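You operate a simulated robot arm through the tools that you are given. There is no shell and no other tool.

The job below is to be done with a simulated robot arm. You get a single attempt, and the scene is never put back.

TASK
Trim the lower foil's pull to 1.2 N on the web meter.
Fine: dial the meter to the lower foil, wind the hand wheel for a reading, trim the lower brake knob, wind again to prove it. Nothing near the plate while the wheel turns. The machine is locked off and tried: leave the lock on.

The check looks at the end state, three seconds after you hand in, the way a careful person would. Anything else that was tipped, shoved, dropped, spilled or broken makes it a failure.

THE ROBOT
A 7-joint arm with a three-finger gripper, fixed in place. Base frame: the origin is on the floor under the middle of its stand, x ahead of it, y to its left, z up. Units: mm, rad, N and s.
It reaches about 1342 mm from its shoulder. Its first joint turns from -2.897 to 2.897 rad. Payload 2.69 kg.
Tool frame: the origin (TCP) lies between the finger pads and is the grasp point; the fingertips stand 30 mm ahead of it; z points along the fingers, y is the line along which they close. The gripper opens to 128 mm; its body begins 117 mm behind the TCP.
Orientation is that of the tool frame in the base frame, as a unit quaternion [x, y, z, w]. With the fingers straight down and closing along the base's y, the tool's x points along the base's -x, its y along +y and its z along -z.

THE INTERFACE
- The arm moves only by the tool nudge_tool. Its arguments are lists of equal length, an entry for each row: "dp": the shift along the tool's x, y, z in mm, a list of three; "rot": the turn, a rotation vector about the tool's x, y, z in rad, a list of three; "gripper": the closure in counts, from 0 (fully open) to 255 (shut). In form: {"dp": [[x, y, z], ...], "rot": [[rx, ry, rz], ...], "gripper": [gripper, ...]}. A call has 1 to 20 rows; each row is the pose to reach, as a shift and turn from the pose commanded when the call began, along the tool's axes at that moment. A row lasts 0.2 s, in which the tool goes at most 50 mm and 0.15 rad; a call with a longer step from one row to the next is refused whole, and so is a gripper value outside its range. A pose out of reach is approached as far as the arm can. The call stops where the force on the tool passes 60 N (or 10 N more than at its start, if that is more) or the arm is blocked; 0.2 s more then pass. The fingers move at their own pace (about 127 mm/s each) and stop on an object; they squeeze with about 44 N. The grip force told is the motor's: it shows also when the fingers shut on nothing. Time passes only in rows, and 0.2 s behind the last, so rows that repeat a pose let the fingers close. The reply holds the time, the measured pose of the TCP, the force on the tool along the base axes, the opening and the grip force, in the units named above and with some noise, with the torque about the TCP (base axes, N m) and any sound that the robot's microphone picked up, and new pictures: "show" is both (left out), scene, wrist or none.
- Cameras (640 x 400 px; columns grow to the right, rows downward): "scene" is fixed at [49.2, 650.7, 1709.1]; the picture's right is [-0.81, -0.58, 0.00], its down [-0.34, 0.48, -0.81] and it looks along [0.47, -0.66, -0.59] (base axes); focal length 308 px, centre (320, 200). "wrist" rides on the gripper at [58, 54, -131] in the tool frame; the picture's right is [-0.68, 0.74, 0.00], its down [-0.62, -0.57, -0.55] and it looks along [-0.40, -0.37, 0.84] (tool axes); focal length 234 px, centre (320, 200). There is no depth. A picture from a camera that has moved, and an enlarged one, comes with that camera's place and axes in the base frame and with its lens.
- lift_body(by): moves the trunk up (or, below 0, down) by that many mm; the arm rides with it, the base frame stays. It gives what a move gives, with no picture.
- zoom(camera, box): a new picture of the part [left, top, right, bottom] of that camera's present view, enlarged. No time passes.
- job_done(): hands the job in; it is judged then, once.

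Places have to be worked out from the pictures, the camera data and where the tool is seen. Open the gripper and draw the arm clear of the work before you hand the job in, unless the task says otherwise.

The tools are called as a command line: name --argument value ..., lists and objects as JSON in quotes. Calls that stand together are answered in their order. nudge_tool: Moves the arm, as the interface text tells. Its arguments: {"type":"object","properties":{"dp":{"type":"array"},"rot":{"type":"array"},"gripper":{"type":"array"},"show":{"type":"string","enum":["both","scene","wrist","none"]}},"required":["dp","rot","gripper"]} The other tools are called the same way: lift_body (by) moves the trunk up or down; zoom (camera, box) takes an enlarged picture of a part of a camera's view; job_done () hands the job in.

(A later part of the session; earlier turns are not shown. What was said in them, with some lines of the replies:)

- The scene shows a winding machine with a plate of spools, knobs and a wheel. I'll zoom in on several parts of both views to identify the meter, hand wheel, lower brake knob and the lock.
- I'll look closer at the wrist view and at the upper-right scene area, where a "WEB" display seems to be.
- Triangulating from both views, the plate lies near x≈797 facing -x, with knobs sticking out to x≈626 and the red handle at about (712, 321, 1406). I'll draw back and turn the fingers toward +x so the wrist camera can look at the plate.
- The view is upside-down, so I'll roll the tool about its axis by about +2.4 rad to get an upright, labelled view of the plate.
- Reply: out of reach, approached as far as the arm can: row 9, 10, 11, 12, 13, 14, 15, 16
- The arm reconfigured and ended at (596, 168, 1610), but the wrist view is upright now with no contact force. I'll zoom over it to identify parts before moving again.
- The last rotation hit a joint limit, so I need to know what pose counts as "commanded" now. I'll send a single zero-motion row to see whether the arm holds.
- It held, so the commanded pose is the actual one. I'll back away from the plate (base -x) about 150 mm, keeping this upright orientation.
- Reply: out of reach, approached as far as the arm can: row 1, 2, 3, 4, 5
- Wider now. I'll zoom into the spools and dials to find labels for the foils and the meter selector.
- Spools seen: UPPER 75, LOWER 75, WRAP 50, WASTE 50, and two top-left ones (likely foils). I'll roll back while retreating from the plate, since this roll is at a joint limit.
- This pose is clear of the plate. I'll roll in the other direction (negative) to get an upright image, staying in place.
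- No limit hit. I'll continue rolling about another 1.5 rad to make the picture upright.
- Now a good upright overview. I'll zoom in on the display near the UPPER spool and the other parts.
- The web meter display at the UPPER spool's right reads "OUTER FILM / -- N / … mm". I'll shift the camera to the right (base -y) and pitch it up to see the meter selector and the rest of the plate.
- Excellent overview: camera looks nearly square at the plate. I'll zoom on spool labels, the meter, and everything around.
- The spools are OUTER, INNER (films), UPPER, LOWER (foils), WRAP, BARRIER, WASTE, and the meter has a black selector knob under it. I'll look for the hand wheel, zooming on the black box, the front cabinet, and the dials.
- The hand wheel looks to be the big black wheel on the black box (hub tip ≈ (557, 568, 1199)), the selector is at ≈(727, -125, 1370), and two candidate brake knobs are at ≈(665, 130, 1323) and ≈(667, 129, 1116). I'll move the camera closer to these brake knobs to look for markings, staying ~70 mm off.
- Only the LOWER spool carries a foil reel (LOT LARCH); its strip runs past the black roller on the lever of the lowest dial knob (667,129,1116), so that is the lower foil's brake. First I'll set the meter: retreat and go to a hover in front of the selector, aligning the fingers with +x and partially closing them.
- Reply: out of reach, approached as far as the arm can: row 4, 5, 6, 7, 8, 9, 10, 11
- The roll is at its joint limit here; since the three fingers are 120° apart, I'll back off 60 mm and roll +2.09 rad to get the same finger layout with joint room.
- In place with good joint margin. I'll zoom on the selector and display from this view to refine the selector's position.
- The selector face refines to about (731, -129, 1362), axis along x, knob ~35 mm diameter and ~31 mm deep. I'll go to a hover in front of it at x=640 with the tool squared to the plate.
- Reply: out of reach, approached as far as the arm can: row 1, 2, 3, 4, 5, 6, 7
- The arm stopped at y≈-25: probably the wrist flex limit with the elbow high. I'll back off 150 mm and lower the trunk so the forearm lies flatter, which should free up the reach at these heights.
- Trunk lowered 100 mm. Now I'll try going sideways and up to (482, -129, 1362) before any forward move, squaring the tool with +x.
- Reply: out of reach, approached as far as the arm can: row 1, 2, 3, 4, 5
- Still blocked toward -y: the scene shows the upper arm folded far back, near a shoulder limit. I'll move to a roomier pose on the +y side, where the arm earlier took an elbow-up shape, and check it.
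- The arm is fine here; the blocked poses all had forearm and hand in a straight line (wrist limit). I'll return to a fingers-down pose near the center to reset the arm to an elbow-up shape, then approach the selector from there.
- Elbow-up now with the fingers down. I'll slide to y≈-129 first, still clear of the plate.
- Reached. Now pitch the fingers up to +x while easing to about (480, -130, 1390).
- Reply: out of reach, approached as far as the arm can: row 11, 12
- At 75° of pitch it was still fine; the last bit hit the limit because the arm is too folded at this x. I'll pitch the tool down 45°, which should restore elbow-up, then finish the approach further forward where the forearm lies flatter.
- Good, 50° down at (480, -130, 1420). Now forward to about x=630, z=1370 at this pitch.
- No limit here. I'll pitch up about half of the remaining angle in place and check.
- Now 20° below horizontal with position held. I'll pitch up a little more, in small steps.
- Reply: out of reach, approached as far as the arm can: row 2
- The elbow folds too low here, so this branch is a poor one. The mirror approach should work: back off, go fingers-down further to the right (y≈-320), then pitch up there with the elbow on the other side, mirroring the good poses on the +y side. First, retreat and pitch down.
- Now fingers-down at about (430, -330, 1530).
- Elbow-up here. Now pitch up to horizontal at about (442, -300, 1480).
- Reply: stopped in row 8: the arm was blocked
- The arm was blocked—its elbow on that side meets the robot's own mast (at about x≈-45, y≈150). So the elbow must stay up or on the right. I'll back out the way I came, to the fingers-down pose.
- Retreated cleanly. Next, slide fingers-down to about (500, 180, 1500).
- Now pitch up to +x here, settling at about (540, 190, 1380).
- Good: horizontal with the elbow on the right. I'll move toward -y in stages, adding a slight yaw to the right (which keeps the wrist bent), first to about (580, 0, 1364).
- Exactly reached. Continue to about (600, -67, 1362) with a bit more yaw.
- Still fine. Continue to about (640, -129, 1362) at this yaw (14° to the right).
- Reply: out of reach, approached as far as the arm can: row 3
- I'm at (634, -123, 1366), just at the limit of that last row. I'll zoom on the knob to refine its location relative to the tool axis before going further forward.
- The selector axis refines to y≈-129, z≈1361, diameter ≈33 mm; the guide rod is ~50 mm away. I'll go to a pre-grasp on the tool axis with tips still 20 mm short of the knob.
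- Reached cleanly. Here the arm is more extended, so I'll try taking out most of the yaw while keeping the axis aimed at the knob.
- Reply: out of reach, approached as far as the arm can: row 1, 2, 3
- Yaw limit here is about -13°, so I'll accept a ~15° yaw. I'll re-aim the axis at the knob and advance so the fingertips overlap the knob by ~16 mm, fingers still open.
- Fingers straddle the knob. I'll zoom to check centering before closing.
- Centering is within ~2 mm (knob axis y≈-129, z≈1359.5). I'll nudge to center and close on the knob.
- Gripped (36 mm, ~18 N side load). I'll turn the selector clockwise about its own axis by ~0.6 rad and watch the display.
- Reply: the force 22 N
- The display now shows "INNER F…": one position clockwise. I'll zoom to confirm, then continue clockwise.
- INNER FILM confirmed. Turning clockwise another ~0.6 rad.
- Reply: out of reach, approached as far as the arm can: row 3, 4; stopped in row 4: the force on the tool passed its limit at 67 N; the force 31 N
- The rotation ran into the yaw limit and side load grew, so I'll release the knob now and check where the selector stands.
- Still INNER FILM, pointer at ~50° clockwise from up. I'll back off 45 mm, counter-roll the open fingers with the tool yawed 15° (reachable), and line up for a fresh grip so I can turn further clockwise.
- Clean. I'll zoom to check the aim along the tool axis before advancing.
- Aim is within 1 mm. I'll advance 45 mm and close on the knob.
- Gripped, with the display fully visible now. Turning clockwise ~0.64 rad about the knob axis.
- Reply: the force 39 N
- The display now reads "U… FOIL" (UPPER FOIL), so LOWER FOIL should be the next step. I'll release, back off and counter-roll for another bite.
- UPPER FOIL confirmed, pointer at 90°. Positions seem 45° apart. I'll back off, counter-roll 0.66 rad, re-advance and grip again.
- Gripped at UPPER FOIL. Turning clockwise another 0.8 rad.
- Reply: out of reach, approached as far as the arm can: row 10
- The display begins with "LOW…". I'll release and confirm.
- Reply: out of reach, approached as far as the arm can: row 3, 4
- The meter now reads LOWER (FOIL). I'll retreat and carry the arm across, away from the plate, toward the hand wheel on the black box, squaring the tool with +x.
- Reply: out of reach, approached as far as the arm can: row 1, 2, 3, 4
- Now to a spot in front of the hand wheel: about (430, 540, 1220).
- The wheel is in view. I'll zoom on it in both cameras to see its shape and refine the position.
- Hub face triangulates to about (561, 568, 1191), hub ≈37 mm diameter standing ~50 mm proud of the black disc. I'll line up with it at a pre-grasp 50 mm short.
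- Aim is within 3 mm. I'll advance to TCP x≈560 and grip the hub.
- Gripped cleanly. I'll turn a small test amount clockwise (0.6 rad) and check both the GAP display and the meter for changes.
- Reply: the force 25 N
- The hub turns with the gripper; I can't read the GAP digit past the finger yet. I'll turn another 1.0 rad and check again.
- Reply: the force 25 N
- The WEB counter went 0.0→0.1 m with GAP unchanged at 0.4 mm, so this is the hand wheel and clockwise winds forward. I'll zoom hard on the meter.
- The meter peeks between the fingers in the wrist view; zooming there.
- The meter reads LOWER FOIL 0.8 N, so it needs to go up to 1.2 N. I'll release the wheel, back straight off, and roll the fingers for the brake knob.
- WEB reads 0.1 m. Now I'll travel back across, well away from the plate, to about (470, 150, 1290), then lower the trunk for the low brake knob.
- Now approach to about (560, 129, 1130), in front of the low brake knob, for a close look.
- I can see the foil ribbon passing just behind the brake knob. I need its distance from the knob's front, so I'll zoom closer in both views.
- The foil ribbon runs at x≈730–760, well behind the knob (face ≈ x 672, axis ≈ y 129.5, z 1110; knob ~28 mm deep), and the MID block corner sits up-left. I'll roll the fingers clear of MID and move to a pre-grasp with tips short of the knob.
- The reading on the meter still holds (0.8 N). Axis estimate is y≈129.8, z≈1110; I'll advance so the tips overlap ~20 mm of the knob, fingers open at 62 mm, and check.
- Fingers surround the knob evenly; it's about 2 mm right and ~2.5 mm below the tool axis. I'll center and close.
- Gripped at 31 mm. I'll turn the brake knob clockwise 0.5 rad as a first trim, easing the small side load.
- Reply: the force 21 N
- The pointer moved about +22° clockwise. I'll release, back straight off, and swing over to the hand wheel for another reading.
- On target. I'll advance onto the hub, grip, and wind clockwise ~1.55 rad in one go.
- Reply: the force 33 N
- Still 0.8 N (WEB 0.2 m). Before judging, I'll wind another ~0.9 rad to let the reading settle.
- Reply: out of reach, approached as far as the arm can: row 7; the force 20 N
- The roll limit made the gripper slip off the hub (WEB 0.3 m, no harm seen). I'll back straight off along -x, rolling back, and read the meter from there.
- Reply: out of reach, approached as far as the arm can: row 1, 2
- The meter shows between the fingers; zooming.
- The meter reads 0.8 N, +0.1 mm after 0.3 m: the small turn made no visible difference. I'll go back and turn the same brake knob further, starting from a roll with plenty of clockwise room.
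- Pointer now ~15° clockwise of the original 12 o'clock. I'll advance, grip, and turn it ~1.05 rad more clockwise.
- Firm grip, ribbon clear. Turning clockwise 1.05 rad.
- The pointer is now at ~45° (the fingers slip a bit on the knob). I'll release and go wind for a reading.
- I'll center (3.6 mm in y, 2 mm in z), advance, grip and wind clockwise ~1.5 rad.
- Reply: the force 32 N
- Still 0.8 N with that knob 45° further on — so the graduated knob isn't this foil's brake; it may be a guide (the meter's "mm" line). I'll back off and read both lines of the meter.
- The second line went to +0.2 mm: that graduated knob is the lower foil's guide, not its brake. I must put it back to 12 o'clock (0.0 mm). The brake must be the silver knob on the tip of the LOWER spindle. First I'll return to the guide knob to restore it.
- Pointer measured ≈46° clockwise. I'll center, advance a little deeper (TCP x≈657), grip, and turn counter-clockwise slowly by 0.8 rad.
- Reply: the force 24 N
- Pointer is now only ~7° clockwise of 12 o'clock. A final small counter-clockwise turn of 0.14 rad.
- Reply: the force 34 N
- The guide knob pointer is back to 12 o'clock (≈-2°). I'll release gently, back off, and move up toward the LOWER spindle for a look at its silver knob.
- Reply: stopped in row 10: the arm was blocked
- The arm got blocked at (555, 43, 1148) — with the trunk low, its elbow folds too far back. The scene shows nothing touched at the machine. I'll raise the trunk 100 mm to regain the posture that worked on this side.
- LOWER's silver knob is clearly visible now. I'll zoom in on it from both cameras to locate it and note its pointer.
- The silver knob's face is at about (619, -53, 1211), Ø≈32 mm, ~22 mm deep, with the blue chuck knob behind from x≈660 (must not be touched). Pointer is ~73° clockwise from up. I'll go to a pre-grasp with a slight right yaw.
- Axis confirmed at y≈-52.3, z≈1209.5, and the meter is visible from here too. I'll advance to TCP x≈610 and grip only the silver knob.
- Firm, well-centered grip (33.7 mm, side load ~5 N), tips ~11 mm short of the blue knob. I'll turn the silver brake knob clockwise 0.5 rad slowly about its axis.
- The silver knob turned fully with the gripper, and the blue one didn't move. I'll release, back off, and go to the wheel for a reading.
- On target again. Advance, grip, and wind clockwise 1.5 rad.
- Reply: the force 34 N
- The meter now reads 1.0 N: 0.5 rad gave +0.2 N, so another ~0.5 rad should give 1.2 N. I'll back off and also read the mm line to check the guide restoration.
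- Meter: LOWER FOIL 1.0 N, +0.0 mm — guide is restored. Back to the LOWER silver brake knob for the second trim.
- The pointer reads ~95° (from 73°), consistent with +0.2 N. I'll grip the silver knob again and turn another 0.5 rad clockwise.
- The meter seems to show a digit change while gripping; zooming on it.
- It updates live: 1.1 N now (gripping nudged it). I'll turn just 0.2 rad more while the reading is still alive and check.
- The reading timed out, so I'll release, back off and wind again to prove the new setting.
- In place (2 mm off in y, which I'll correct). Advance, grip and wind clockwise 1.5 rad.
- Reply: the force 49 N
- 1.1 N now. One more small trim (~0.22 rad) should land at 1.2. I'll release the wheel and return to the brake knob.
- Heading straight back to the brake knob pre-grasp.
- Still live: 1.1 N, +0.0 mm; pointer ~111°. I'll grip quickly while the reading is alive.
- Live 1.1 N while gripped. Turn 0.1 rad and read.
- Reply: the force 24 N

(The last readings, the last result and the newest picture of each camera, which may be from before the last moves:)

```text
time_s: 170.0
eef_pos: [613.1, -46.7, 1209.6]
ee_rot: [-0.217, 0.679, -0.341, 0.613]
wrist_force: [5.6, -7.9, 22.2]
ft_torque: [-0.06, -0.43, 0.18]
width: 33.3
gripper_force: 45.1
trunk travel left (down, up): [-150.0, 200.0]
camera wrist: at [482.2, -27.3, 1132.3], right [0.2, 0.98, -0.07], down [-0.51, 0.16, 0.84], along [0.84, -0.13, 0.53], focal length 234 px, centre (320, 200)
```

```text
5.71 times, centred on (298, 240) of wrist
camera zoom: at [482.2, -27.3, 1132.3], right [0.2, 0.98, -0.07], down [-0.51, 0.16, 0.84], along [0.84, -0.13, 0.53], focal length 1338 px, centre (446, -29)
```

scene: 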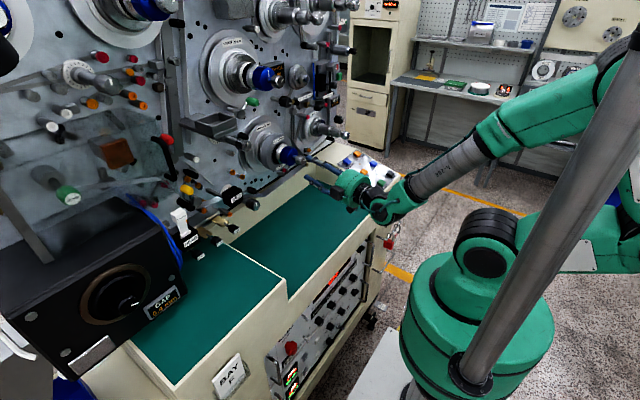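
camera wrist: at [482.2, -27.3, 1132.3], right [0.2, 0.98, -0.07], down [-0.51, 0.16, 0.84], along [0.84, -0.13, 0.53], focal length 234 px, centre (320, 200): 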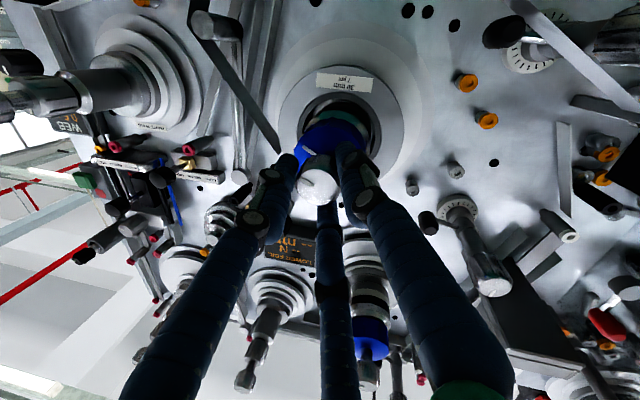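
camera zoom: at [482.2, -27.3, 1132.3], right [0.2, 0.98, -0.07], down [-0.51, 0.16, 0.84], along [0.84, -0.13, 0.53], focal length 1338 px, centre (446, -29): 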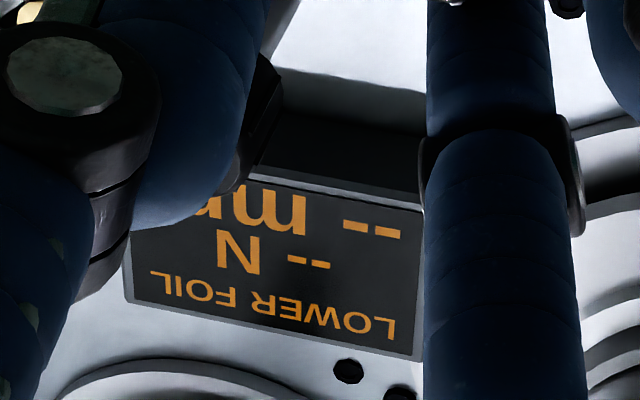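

The reading clears once the brake moves, so I must trim by pointer angle and wind to prove. I'll measure the pointer now.

zoom --camera "wrist" --box '[270, 140, 370, 220]'

```text
5.00 times, centred on (320, 180) of wrist
camera zoom: at [482.2, -27.3, 1132.3], right [0.2, 0.98, -0.07], down [-0.51, 0.16, 0.84], along [0.84, -0.13, 0.53], focal length 1171 px, centre (320, 300)
```

zoom: 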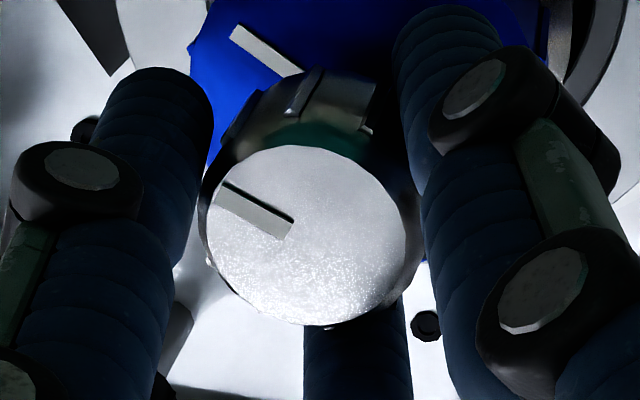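

Pointer measures ≈112–115° (0.8 N at 69°, 1.0 N at 94°, 1.1 N at 115°), so 1.2 N should be near 128°. I'll turn slowly ~0.25 rad more and re-measure.

nudge_tool --dp '[[-0.1, -0.2, 0], [-0.2, -0.4, 0], [-0.3, -0.6, 0], [-0.4, -0.8, 0], [-0.5, -1, 0]]' --rot '[[-0.0078, 0.0062, 0.049], [-0.0155, 0.0123, 0.098], [-0.0233, 0.0185, 0.147], [-0.031, 0.0246, 0.196], [-0.0388, 0.0308, 0.245]]' --gripper '[255, 255, 255, 255, 255]' --show "wrist"

zoom --camera "wrist" --box '[270, 140, 370, 220]'

```text
time_s: 171.2
eef_pos: [613.5, -46.9, 1210.3]
ee_rot: [-0.137, 0.716, -0.253, 0.636]
wrist_force: [16.5, -13.8, 34.4]
ft_torque: [-0.12, -1.23, 0.08]
width: 33.5
gripper_force: 45.1
trunk travel left (down, up): [-150.0, 200.0]
camera wrist: at [482.2, -8.9, 1140.4], right [0.2, 0.97, 0.17], down [-0.51, -0.05, 0.86], along [0.84, -0.26, 0.49], focal length 234 px, centre (320, 200)
```

wrist: 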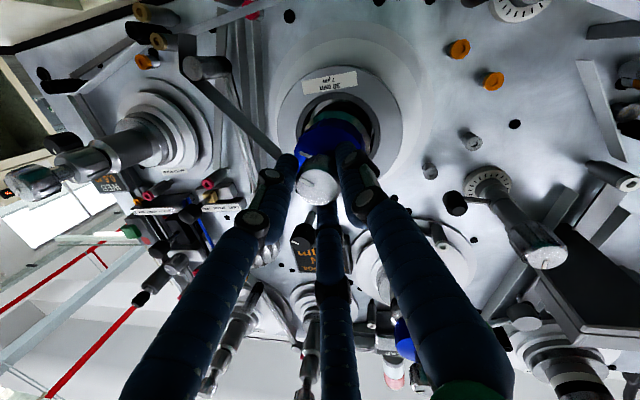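

```text
5.00 times, centred on (320, 180) of wrist
camera zoom: at [482.2, -8.9, 1140.4], right [0.2, 0.97, 0.17], down [-0.51, -0.05, 0.86], along [0.84, -0.26, 0.49], focal length 1171 px, centre (320, 300)
```

zoom: 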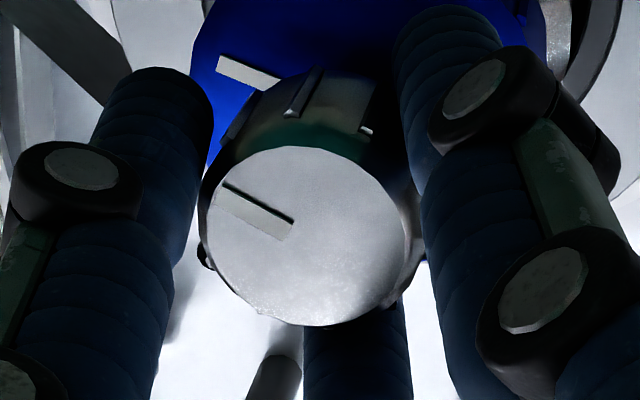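

Pointer is at ≈126°. I'll release and go wind to prove it.

nudge_tool --dp '[[0, 0, 0], [0, 0, 0], [5.3, -4.4, -34], [10.7, -8.8, -68.6], [16.8, -13.9, -107.8], [-6.3, 26.3, -117.5], [-29.4, 66.5, -127.3], [-52.4, 106.6, -137], [-75.5, 146.8, -146.8], [-98.6, 187, -156.5], [-121.7, 227.2, -166.2], [-144.8, 267.4, -176], [-167.8, 307.5, -185.7], [-190.9, 347.7, -195.5], [-214, 387.9, -205.2], [-237.1, 428.1, -214.9], [-260.2, 468.3, -224.7], [-283.2, 508.5, -234.4]]' --rot '[[0, 0, 0], [0, 0, 0], [0, 0, 0], [0, 0, 0], [0, 0, 0], [-0.0041, -0.0161, -0.0685], [-0.0083, -0.0322, -0.137], [-0.0124, -0.0483, -0.2055], [-0.0166, -0.0643, -0.274], [-0.0207, -0.0804, -0.3425], [-0.0249, -0.0965, -0.411], [-0.029, -0.1126, -0.4796], [-0.0332, -0.1287, -0.5481], [-0.0373, -0.1448, -0.6166], [-0.0415, -0.1608, -0.6851], [-0.0456, -0.1769, -0.7536], [-0.0498, -0.193, -0.8221], [-0.0539, -0.2091, -0.8906]]' --gripper '[130, 130, 130, 130, 130, 110, 110, 110, 110, 110, 110, 110, 110, 110, 110, 110, 110, 110]' --show "wrist"

```text
time_s: 175.0
eef_pos: [490.6, 568.7, 1187.9]
ee_rot: [-0.476, 0.525, -0.468, 0.528]
wrist_force: [0.3, -0.1, 0.2]
ft_torque: [0.0, 0.0, 0.08]
width: 72.8
gripper_force: 0.1
trunk travel left (down, up): [-150.0, 200.0]
camera wrist: at [358.6, 513.9, 1128.8], right [-0.01, 0.75, -0.66], down [-0.55, 0.54, 0.63], along [0.83, 0.37, 0.41], focal length 234 px, centre (320, 200)
```

wrist: 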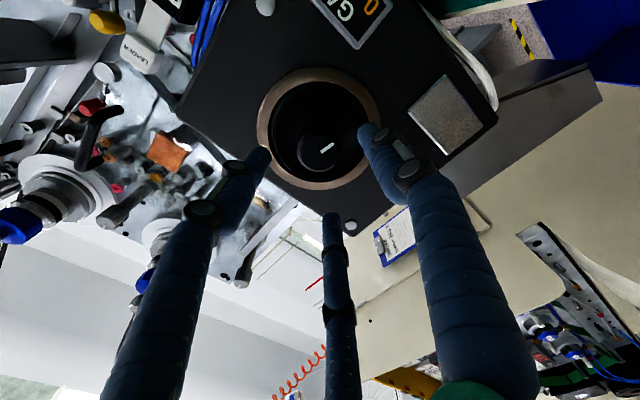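

Positioned (z 2.5 mm low, corrected in the advance). Grip and wind 1.5 rad clockwise.

nudge_tool --dp '[[0, -1.2, 23], [-0.2, -2.4, 46], [-0.2, -2.4, 67], [-0.2, -2.4, 67], [-0.2, -2.4, 67], [-0.2, -2.4, 67], [-0.2, -2.4, 67], [-0.2, -2.4, 67], [-0.2, -2.4, 67], [-0.2, -2.4, 67], [-0.2, -2.4, 67], [-0.2, -2.4, 67], [-0.2, -2.4, 67], [-0.2, -2.4, 67], [-0.2, -2.4, 67], [-0.2, -2.4, 67], [-0.2, -2.4, 67], [-0.2, -2.4, 67]]' --rot '[[0, 0, 0], [0, 0, 0], [0, 0, 0], [0, 0, 0], [0, 0, 0], [0, 0, 0], [0, 0, 0.125], [0, 0, 0.25], [0, 0, 0.375], [0, 0, 0.5], [0, 0, 0.625], [0, 0, 0.75], [0, 0, 0.875], [0, 0, 1.0], [0, 0, 1.125], [0, 0, 1.25], [0, 0, 1.375], [0, 0, 1.5]]' --gripper '[110, 110, 110, 200, 220, 220, 220, 220, 220, 220, 220, 220, 220, 220, 220, 220, 220, 220]' --show "wrist"

zoom --camera "wrist" --box '[200, 325, 264, 365]'

```text
time_s: 178.8
eef_pos: [556.1, 569.4, 1189.5]
ee_rot: [0.012, 0.709, 0.019, 0.705]
wrist_force: [4.1, 1.5, 4.6]
ft_torque: [0.0, -0.63, 0.07]
width: 40.6
gripper_force: 45.5
trunk travel left (down, up): [-150.0, 200.0]
camera wrist: at [424.2, 623.4, 1134.8], right [0.0, 0.7, 0.71], down [-0.54, -0.6, 0.59], along [0.84, -0.38, 0.38], focal length 234 px, centre (320, 200)
```

wrist: 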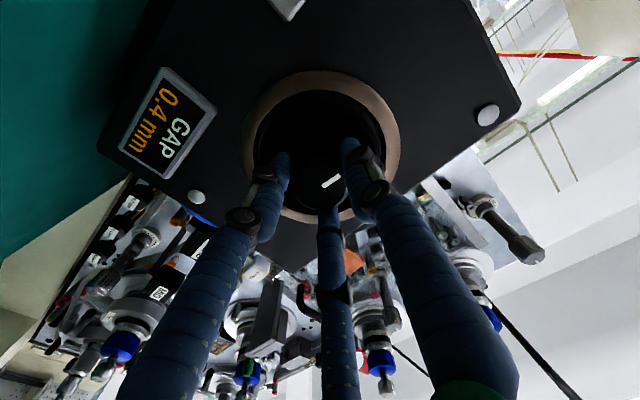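

```text
10.00 times, centred on (232, 345) of wrist
camera zoom: at [424.2, 623.4, 1134.8], right [0.0, 0.7, 0.71], down [-0.54, -0.6, 0.59], along [0.84, -0.38, 0.38], focal length 2342 px, centre (1200, -1250)
```

zoom: 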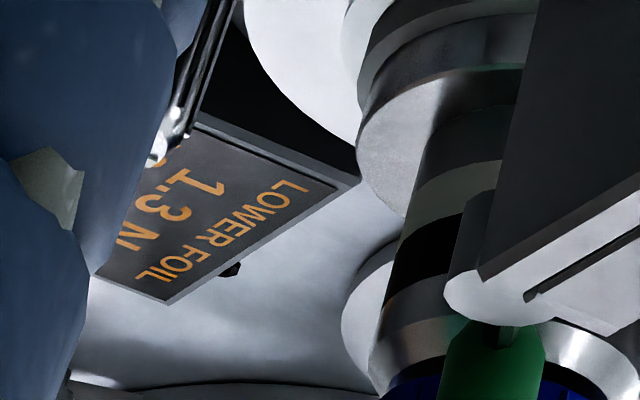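

1.3 N — a bit over. I'll return and back the knob off about 10°, measuring the pointer before and after.

nudge_tool --dp '[[0, 0, 0], [0, 0, 0], [0, 0, -35], [0, 0, -72]]' --rot '[[0, 0, 0], [0, 0, 0], [0, 0, 0], [0, 0, 0]]' --gripper '[110, 110, 110, 110]' --show "none"

nudge_tool --dp '[[-3.7, -46.6, 1], [-7.4, -93.2, 2], [-11.2, -139.8, 3], [-14.9, -186.4, 4.5], [-18.6, -233, 5.5], [-22.3, -279.6, 6.5], [-26.1, -326.1, 7.5], [-29.8, -372.7, 8.5], [-33.5, -419.3, 9.5], [-37.2, -465.9, 10.5], [-41, -512.5, 12], [-44.7, -559.1, 13], [-48.4, -605.7, 15], [-48.4, -605.7, 62.7]]' --rot '[[0.0142, 0.0064, -0.0683], [0.0284, 0.0128, -0.1365], [0.0426, 0.0192, -0.2048], [0.0568, 0.0256, -0.273], [0.071, 0.032, -0.3413], [0.0852, 0.0384, -0.4095], [0.0994, 0.0448, -0.4778], [0.1136, 0.0511, -0.5461], [0.1278, 0.0575, -0.6143], [0.142, 0.0639, -0.6826], [0.1562, 0.0703, -0.7508], [0.1704, 0.0767, -0.8191], [0.1846, 0.0831, -0.8873], [0.1988, 0.0895, -0.9556]]' --gripper '[110, 110, 110, 110, 110, 110, 110, 110, 110, 110, 120, 130, 130, 130]' --show "wrist"

zoom --camera "wrist" --box '[270, 100, 370, 180]'

zoom --camera "wrist" --box '[250, 190, 322, 255]'

```text
time_s: 179.8
eef_pos: [485.0, 567.3, 1190.8]
ee_rot: [0.012, 0.709, 0.019, 0.705]
wrist_force: [0.9, -0.5, -0.7]
ft_torque: [0.0, 0.02, -0.02]
width: 73.0
gripper_force: 0.2
trunk travel left (down, up): [-150.0, 200.0]
```

```text
time_s: 182.8
eef_pos: [551.4, -36.1, 1212.8]
ee_rot: [-0.249, 0.662, -0.375, 0.599]
wrist_force: [-1.9, 1.0, -0.5]
ft_torque: [-0.02, 0.07, 0.02]
width: 62.8
gripper_force: 0.2
trunk travel left (down, up): [-150.0, 200.0]
camera wrist: at [419.4, -25.8, 1134.0], right [0.19, 0.97, -0.17], down [-0.51, 0.25, 0.82], along [0.84, -0.07, 0.54], focal length 234 px, centre (320, 200)
```

wrist: 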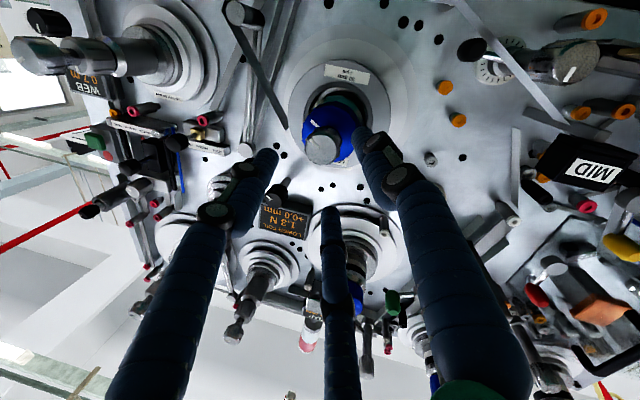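

```text
5.00 times, centred on (320, 140) of wrist
camera zoom: at [419.4, -25.8, 1134.0], right [0.19, 0.97, -0.17], down [-0.51, 0.25, 0.82], along [0.84, -0.07, 0.54], focal length 1171 px, centre (320, 500)
```

zoom: 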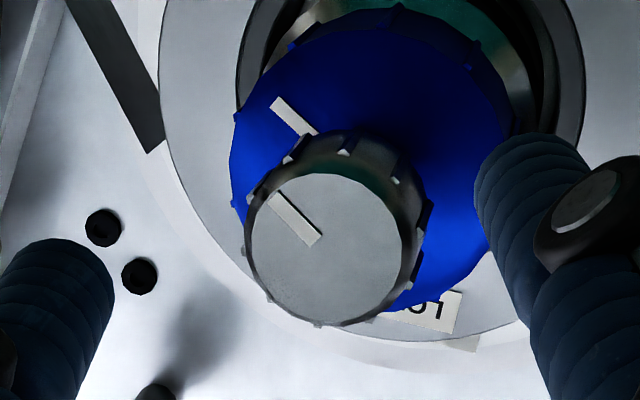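

```text
6.15 times, centred on (286, 222) of wrist
camera zoom: at [419.4, -25.8, 1134.0], right [0.19, 0.97, -0.17], down [-0.51, 0.25, 0.82], along [0.84, -0.07, 0.54], focal length 1441 px, centre (529, 62)
```

zoom: 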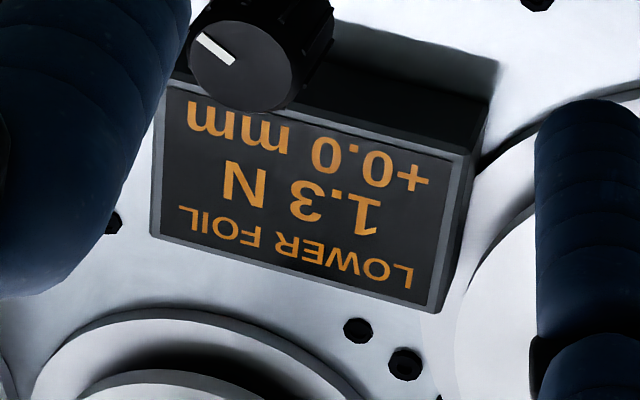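

Pointer is at ≈125.4° with 1.3 N; fitting all points (≈0.0085 N/deg) puts 1.2 N near 119–120°. I'll grip and re-measure before backing off ~6°.

nudge_tool --dp '[[-0.3, 1.1, 20], [-0.6, 2.2, 40], [-0.9, 3.3, 60], [-0.9, 3.3, 60], [-0.9, 3.3, 60], [-0.9, 3.3, 60]]' --rot '[[0, 0, 0], [0, 0, 0], [0, 0, 0], [0, 0, 0], [0, 0, 0], [0, 0, 0]]' --gripper '[130, 130, 130, 170, 200, 240]' --show "wrist"

zoom --camera "wrist" --box '[270, 140, 370, 220]'

zoom --camera "wrist" --box '[250, 205, 322, 270]'

```text
time_s: 184.2
eef_pos: [613.3, -46.5, 1210.0]
ee_rot: [-0.249, 0.663, -0.375, 0.599]
wrist_force: [1.3, -4.2, 2.5]
ft_torque: [0.0, -0.04, 0.28]
width: 33.5
gripper_force: 44.8
trunk travel left (down, up): [-150.0, 200.0]
camera wrist: at [482.3, -35.2, 1131.5], right [0.19, 0.97, -0.17], down [-0.51, 0.25, 0.82], along [0.84, -0.07, 0.54], focal length 234 px, centre (320, 200)
```

wrist: 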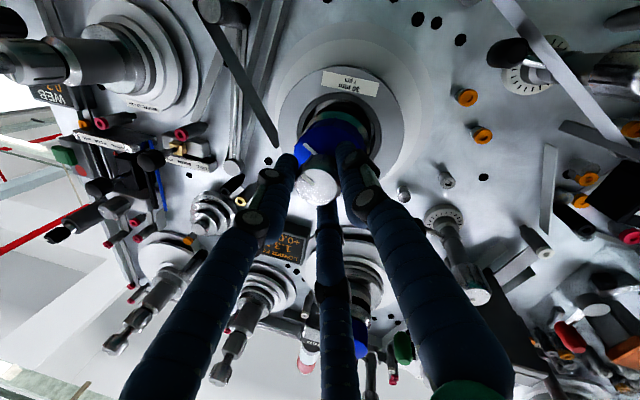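

```text
5.00 times, centred on (320, 180) of wrist
camera zoom: at [482.3, -35.2, 1131.5], right [0.19, 0.97, -0.17], down [-0.51, 0.25, 0.82], along [0.84, -0.07, 0.54], focal length 1171 px, centre (320, 300)
```

zoom: 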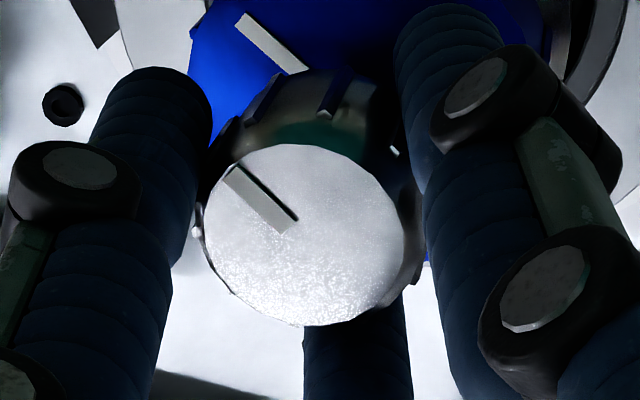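

```text
6.15 times, centred on (286, 238) of wrist
camera zoom: at [482.3, -35.2, 1131.5], right [0.19, 0.97, -0.17], down [-0.51, 0.25, 0.82], along [0.84, -0.07, 0.54], focal length 1441 px, centre (529, -31)
```

zoom: 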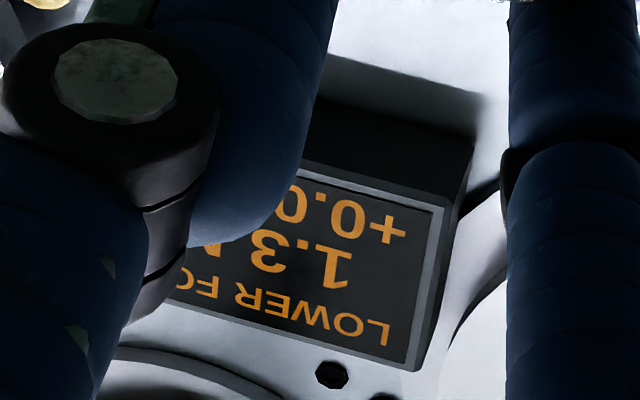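

Clean grip, reading 1.3 N live. I'll back off about 6° (−0.105 rad) gently.

nudge_tool --dp '[[0, 0.1, 0], [0.1, 0.2, 0], [0.1, 0.3, 0]]' --rot '[[0.0055, -0.0042, -0.0343], [0.011, -0.0085, -0.0687], [0.0165, -0.0127, -0.103]]' --gripper '[240, 240, 240]' --show "wrist"

zoom --camera "wrist" --box '[270, 140, 370, 220]'

zoom --camera "wrist" --box '[240, 200, 312, 270]'

```text
time_s: 185.0
eef_pos: [615.5, -46.4, 1210.1]
ee_rot: [-0.28, 0.642, -0.408, 0.586]
wrist_force: [12.8, -3.7, 1.9]
ft_torque: [0.02, -0.29, 0.68]
width: 33.4
gripper_force: 45.1
trunk travel left (down, up): [-150.0, 200.0]
camera wrist: at [482.2, -43.6, 1130.4], right [0.19, 0.94, -0.27], down [-0.51, 0.33, 0.79], along [0.84, -0.01, 0.54], focal length 234 px, centre (320, 200)
```

wrist: 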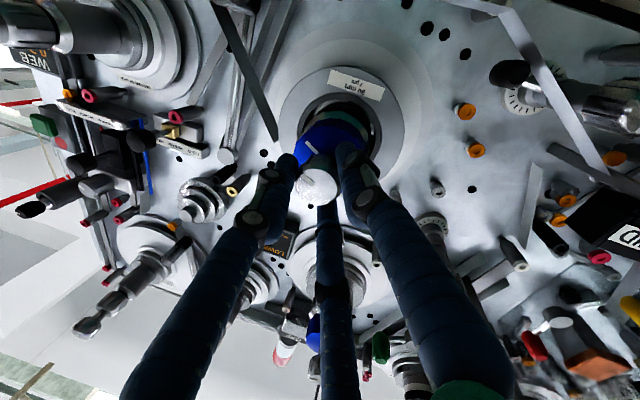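

```text
5.00 times, centred on (320, 180) of wrist
camera zoom: at [482.2, -43.6, 1130.4], right [0.19, 0.94, -0.27], down [-0.51, 0.33, 0.79], along [0.84, -0.01, 0.54], focal length 1171 px, centre (320, 300)
```

zoom: 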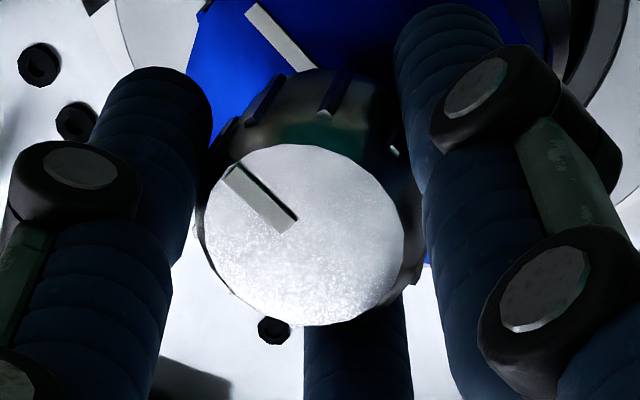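

```text
5.71 times, centred on (276, 235) of wrist
camera zoom: at [482.2, -43.6, 1130.4], right [0.19, 0.94, -0.27], down [-0.51, 0.33, 0.79], along [0.84, -0.01, 0.54], focal length 1338 px, centre (571, 0)
```

zoom: 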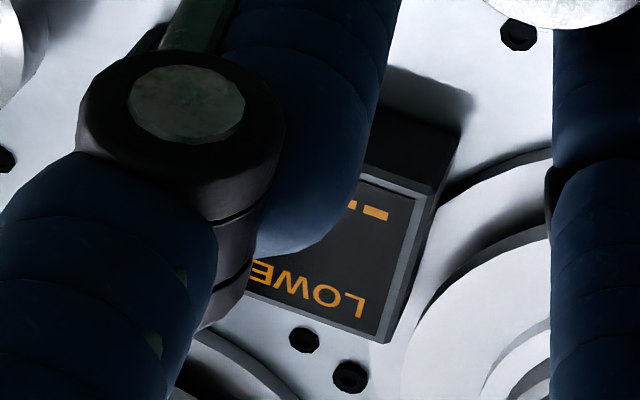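

Turned with the gripper. Release and go wind to prove.

nudge_tool --dp '[[0, 0, 0], [0, 0, 0], [5.5, -4.2, -34], [11, -8.3, -68.7], [17.3, -13.1, -107.9], [-21.4, 12.2, -118.3], [-60, 37.5, -128.7], [-98.7, 62.7, -139.1], [-137.3, 88, -149.5], [-176, 113.3, -159.9], [-214.7, 138.6, -170.2], [-253.3, 163.9, -180.6], [-292, 189.1, -191], [-330.6, 214.4, -201.4], [-369.3, 239.7, -211.8], [-408, 265, -222.2], [-446.6, 290.3, -232.6], [-485.3, 315.6, -243]]' --rot '[[0, 0, 0], [0, 0, 0], [0, 0, 0], [0, 0, 0], [0, 0, 0], [-0.0066, -0.0147, -0.0333], [-0.0132, -0.0294, -0.0665], [-0.0198, -0.0441, -0.0998], [-0.0265, -0.0588, -0.133], [-0.0331, -0.0735, -0.1663], [-0.0397, -0.0882, -0.1996], [-0.0463, -0.1028, -0.2328], [-0.0529, -0.1175, -0.2661], [-0.0595, -0.1322, -0.2994], [-0.0662, -0.1469, -0.3326], [-0.0728, -0.1616, -0.3659], [-0.0794, -0.1763, -0.3991], [-0.086, -0.191, -0.4324]]' --gripper '[130, 130, 130, 130, 130, 110, 110, 110, 110, 110, 110, 110, 110, 110, 110, 110, 110, 110]' --show "wrist"

```text
time_s: 188.8
eef_pos: [487.4, 569.3, 1190.1]
ee_rot: [-0.473, 0.525, -0.469, 0.53]
wrist_force: [-0.2, 0.0, 0.7]
ft_torque: [-0.02, 0.04, 0.04]
width: 72.8
gripper_force: 0.1
trunk travel left (down, up): [-150.0, 200.0]
camera wrist: at [356.6, 514.8, 1129.5], right [-0.01, 0.76, -0.65], down [-0.55, 0.54, 0.63], along [0.83, 0.37, 0.41], focal length 234 px, centre (320, 200)
```

wrist: 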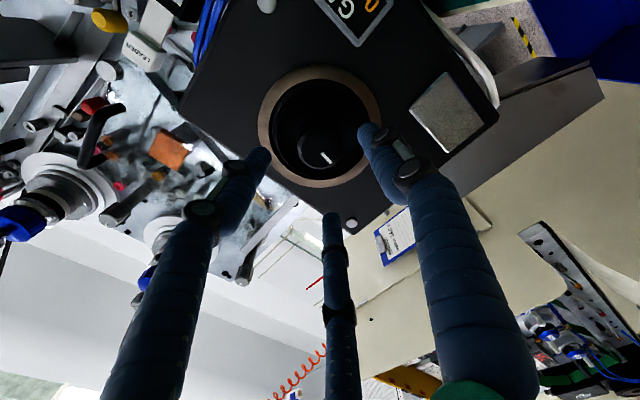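

Lined up. Advance 70 mm, grip and wind clockwise 1.5 rad.

nudge_tool --dp '[[0, 0, 23], [0, 0, 47], [0, 0, 70], [0, 0, 70], [0, 0, 70], [0, 0, 70], [0, 0, 70], [0, 0, 70], [0, 0, 70], [0, 0, 70], [0, 0, 70], [0, 0, 70], [0, 0, 70], [0, 0, 70], [0, 0, 70], [0, 0, 70], [0, 0, 70], [0, 0, 70]]' --rot '[[0, 0, 0], [0, 0, 0], [0, 0, 0], [0, 0, 0], [0, 0, 0], [0, 0, 0], [0, 0, 0.125], [0, 0, 0.25], [0, 0, 0.375], [0, 0, 0.5], [0, 0, 0.625], [0, 0, 0.75], [0, 0, 0.875], [0, 0, 1.0], [0, 0, 1.125], [0, 0, 1.25], [0, 0, 1.375], [0, 0, 1.5]]' --gripper '[110, 110, 110, 200, 220, 220, 220, 220, 220, 220, 220, 220, 220, 220, 220, 220, 220, 220]' --show "wrist"

zoom --camera "wrist" --box '[200, 325, 264, 365]'

```text
time_s: 192.6
eef_pos: [558.9, 570.7, 1189.8]
ee_rot: [0.013, 0.707, 0.021, 0.707]
wrist_force: [-5.5, 10.4, -12.1]
ft_torque: [0.01, 0.13, 0.18]
width: 40.6
gripper_force: 45.1
trunk travel left (down, up): [-150.0, 200.0]
camera wrist: at [427.2, 624.1, 1134.0], right [-0.01, 0.71, 0.71], down [-0.54, -0.6, 0.59], along [0.84, -0.38, 0.39], focal length 234 px, centre (320, 200)
```

wrist: 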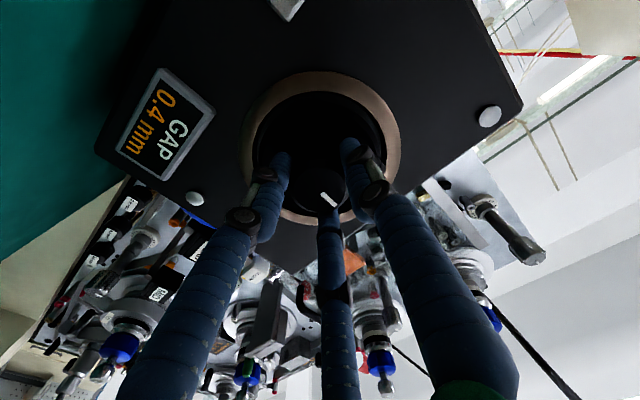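

```text
10.00 times, centred on (232, 345) of wrist
camera zoom: at [427.2, 624.1, 1134.0], right [-0.01, 0.71, 0.71], down [-0.54, -0.6, 0.59], along [0.84, -0.38, 0.39], focal length 2342 px, centre (1200, -1250)
```

zoom: 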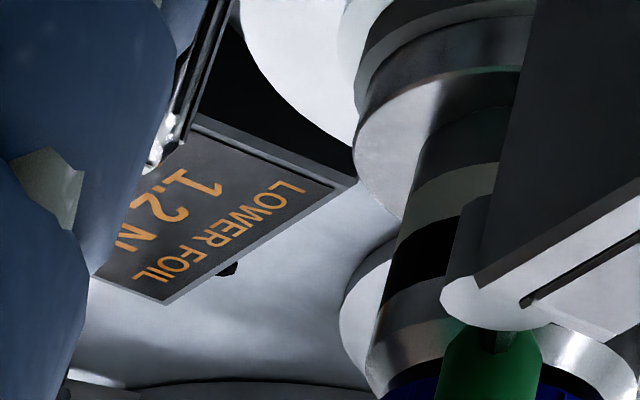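

1.2 N, proved by winding. I'll release the wheel, back off, and then check the meter's full display and the guide knob's pointer against its original view.

nudge_tool --dp '[[0, 0, 0], [0, 0, 0], [0, 0, -35], [0, 0, -70], [-25, 8, -80], [-50, 16, -80]]' --rot '[[0, 0, 0], [0, 0, 0], [0, 0, 0], [0, 0, 0], [0, 0, 0.01], [0, 0, 0.02]]' --gripper '[110, 110, 110, 110, 110, 110]'

zoom --camera "wrist" --box '[190, 295, 254, 335]'

zoom --camera "scene" --box '[200, 160, 300, 222]'

zoom --camera "scene" --box '[235, 178, 283, 208]'

zoom --camera "scene" --box '[240, 110, 340, 172]'

```text
time_s: 194.0
eef_pos: [480.4, 581.0, 1240.7]
ee_rot: [0.02, 0.707, 0.026, 0.707]
wrist_force: [0.3, 0.4, -1.0]
ft_torque: [0.02, -0.03, 0.04]
width: 72.7
gripper_force: 0.1
trunk travel left (down, up): [-150.0, 200.0]
camera wrist: at [348.1, 636.8, 1185.2], right [-0.01, 0.69, 0.72], down [-0.54, -0.61, 0.58], along [0.84, -0.39, 0.38], focal length 234 px, centre (320, 200)
```

scene: 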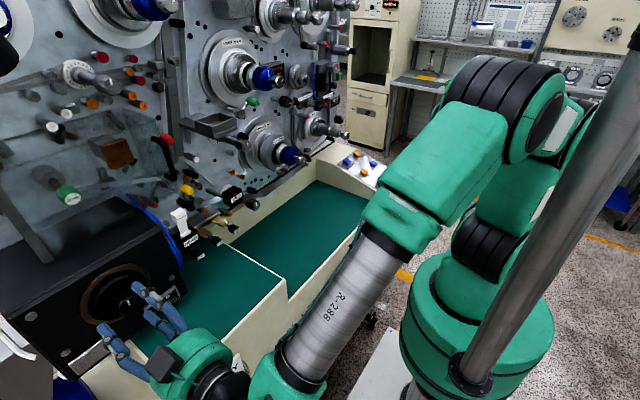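
wrist: 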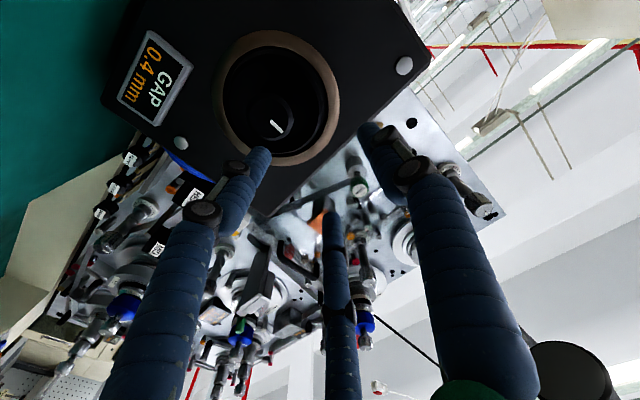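

```text
10.00 times, centred on (222, 315) of wrist
camera zoom: at [348.1, 636.8, 1185.2], right [-0.01, 0.69, 0.72], down [-0.54, -0.61, 0.58], along [0.84, -0.39, 0.38], focal length 2342 px, centre (1300, -950)
```

zoom: 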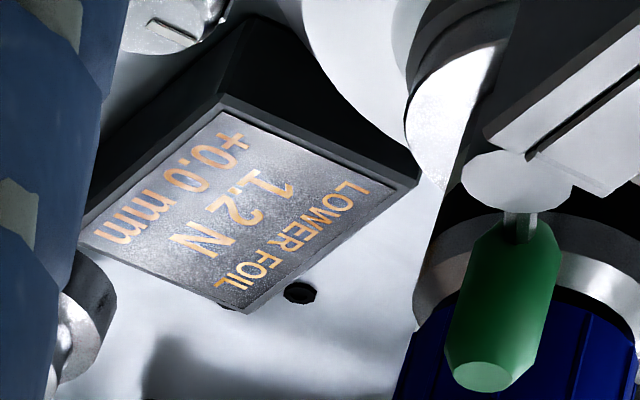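

```text
6.40 times, centred on (250, 191) of scene
camera zoom: at [49.2, 650.7, 1709.1], right [-0.81, -0.58, 0.0], down [-0.34, 0.48, -0.81], along [0.47, -0.66, -0.59], focal length 1974 px, centre (768, 258)
```

zoom: 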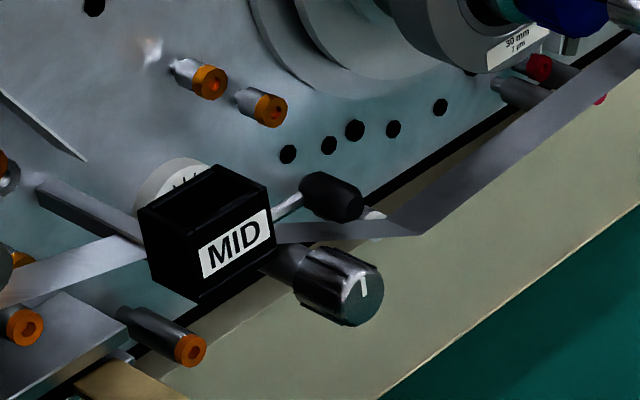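

```text
13.33 times, centred on (259, 193) of scene
camera zoom: at [49.2, 650.7, 1709.1], right [-0.81, -0.58, 0.0], down [-0.34, 0.48, -0.81], along [0.47, -0.66, -0.59], focal length 4112 px, centre (1133, 293)
```

zoom: 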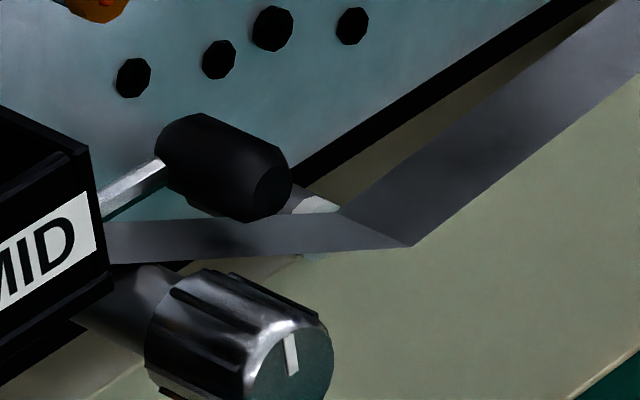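

```text
6.40 times, centred on (290, 141) of scene
camera zoom: at [49.2, 650.7, 1709.1], right [-0.81, -0.58, 0.0], down [-0.34, 0.48, -0.81], along [0.47, -0.66, -0.59], focal length 1974 px, centre (512, 578)
```

zoom: 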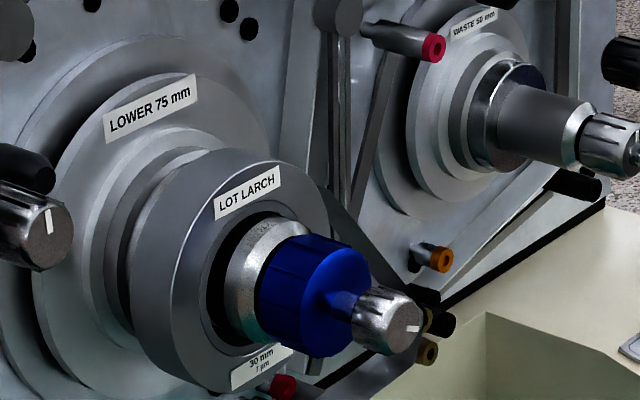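

Meter: LOWER FOIL 1.2 N, +0.0 mm; the guide knob's pointer matches its original view and the blue chuck knob is unchanged. I'll open the gripper and draw the arm clear.

nudge_tool --dp '[[-10, -10, -40], [-40, -45, -80], [-68, -90, -82], [-95, -135, -82], [-122, -180, -82], [-150, -225, -82], [-178, -269, -82]]' --rot '[[0, 0, 0], [0, 0, 0], [0, 0, 0], [0, 0, 0], [0, 0, 0], [0, 0, 0], [0, 0, 0]]' --gripper '[110, 80, 40, 0, 0, 0, 0]'

zoom --camera "scene" --box '[340, 180, 440, 260]'

zoom --camera "scene" --box '[120, 110, 320, 235]'

zoom --camera "scene" --box '[180, 0, 380, 125]'

```text
refused: row 2 steps farther than a row can; nothing moved
```

```text
5.00 times, centred on (390, 220) of scene
camera zoom: at [49.2, 650.7, 1709.1], right [-0.81, -0.58, 0.0], down [-0.34, 0.48, -0.81], along [0.47, -0.66, -0.59], focal length 1542 px, centre (-30, 100)
```

zoom: 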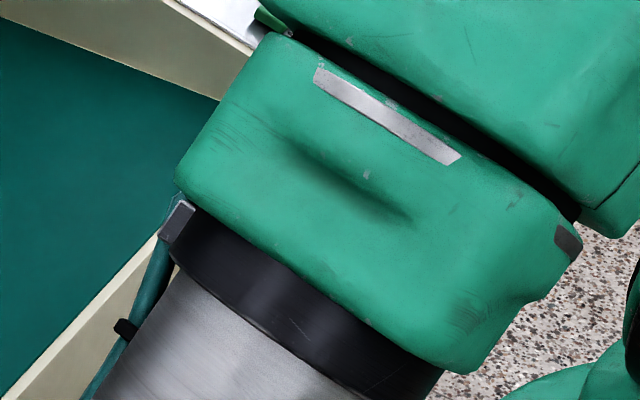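

```text
3.20 times, centred on (220, 172) of scene
camera zoom: at [49.2, 650.7, 1709.1], right [-0.81, -0.58, 0.0], down [-0.34, 0.48, -0.81], along [0.47, -0.66, -0.59], focal length 987 px, centre (640, 288)
```

zoom: 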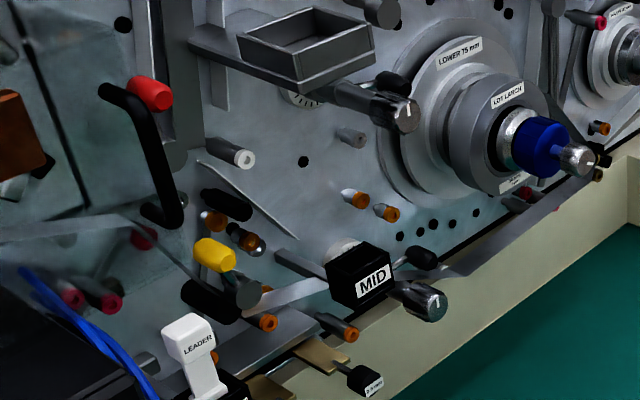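

```text
3.20 times, centred on (280, 62) of scene
camera zoom: at [49.2, 650.7, 1709.1], right [-0.81, -0.58, 0.0], down [-0.34, 0.48, -0.81], along [0.47, -0.66, -0.59], focal length 987 px, centre (448, 640)
```

zoom: 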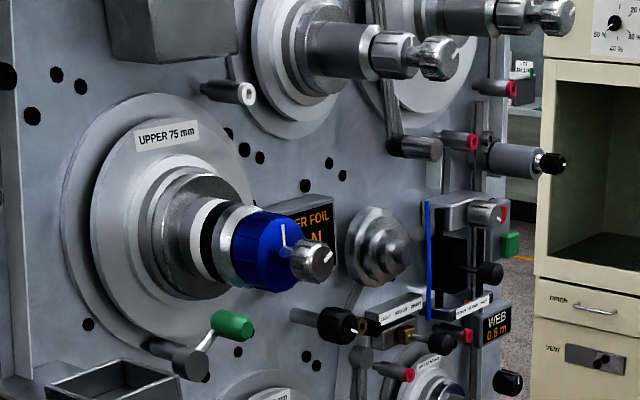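

One row step was too long; nothing moved, and the machine looks as it began. I'll retreat with smaller steps and open the gripper fully.

nudge_tool --dp '[[0, -5, -40], [-20, -20, -75], [-48, -55, -82], [-75, -95, -82], [-100, -135, -82], [-125, -175, -82], [-150, -215, -82], [-178, -255, -82]]' --rot '[[0, 0, 0], [0, 0, 0], [0, 0, 0], [0, 0, 0], [0, 0, 0], [0, 0, 0], [0, 0, 0], [0, 0, 0]]' --gripper '[110, 110, 80, 40, 0, 0, 0, 0]'

zoom --camera "scene" --box '[340, 170, 440, 250]'

zoom --camera "scene" --box '[0, 0, 200, 125]'

```text
time_s: 195.8
eef_pos: [398.1, 316.2, 1401.8]
ee_rot: [0.019, 0.707, 0.026, 0.707]
wrist_force: [1.1, 0.9, 0.4]
ft_torque: [0.02, 0.02, -0.03]
width: 128.1
gripper_force: 0.1
trunk travel left (down, up): [-150.0, 200.0]
camera wrist: at [267.0, 372.2, 1346.0], right [-0.01, 0.69, 0.72], down [-0.54, -0.61, 0.58], along [0.84, -0.39, 0.38], focal length 234 px, centre (320, 200)
```

scene: 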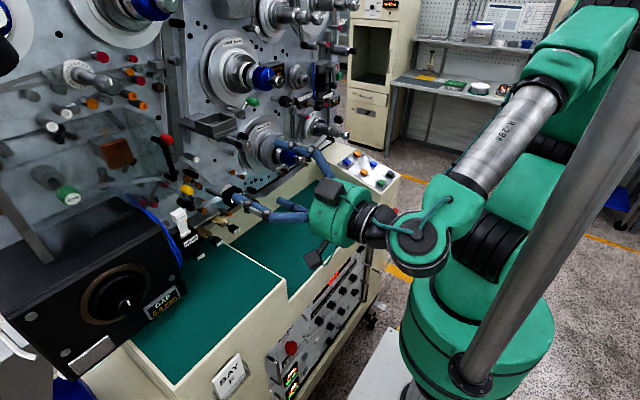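
wrist: 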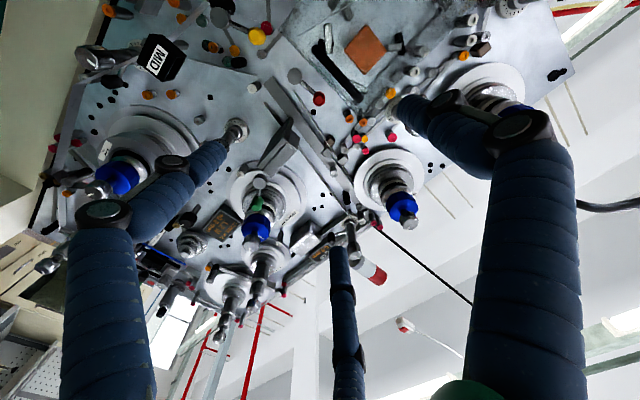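

```text
5.00 times, centred on (390, 210) of scene
camera zoom: at [49.2, 650.7, 1709.1], right [-0.81, -0.58, 0.0], down [-0.34, 0.48, -0.81], along [0.47, -0.66, -0.59], focal length 1542 px, centre (-30, 150)
```

zoom: 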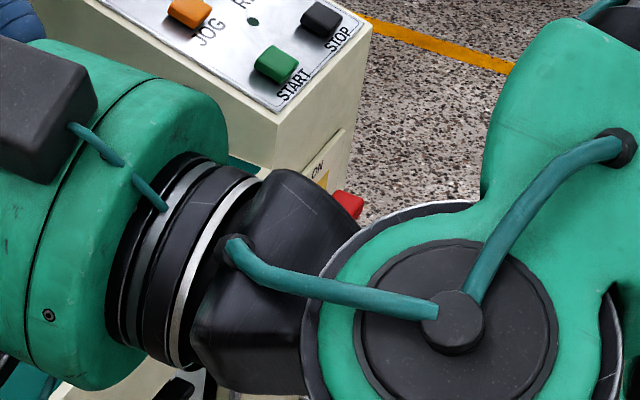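

```text
3.20 times, centred on (100, 62) of scene
camera zoom: at [49.2, 650.7, 1709.1], right [-0.81, -0.58, 0.0], down [-0.34, 0.48, -0.81], along [0.47, -0.66, -0.59], focal length 987 px, centre (1024, 640)
```

zoom: 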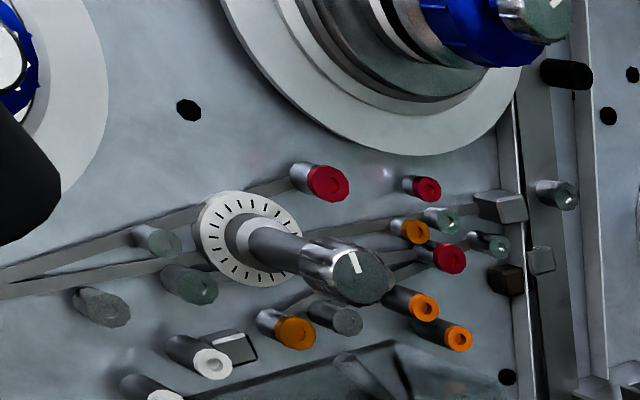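

The arm is clear with the gripper open, the meter reads LOWER FOIL 1.2 N / +0.0 mm, and nothing on the machine has been displaced. The padlock was never touched (the wrist hides it in this last view). Handing in.

job_done

```text
The job is handed in.
```

The lower foil's pull is trimmed to 1.2 N. The web meter is dialled to LOWER FOIL and read 1.2 N after a final wind of the hand wheel to prove it.

- **Wrong knob first:** I first took the lowest graduated knob for the brake and turned it. It turned out to be the lower foil's guide, which moved the meter's mm line to +0.2 mm. I turned it back: its pointer matches its original position and the meter now reads +0.0 mm. I had no mm reading from before I touched it.
- **Brake:** The lower brake is the silver knob on the tip of the LOWER spindle. I turned it clockwise in steps, overshot to 1.3 N, then backed it off about 6°. The blue knob behind it did not move.
- **Winding:** The web counter ran from 0.0 m to about 0.8 m over all the test winds. The gap display stayed at 0.4 mm, and nothing was near the plate while the wheel turned. On one earlier wind the gripper slipped off the hub at the end of its travel, with no sign of damage.
- **Arm stops:** The arm was blocked twice while I was finding a reachable posture, once most likely by its own mast. I saw no contact with the machine.
- **Lock:** I never touched the padlock. The wrist hid it in the last view, so I could not check it by eye at the end.

The arm is drawn clear with the gripper open.
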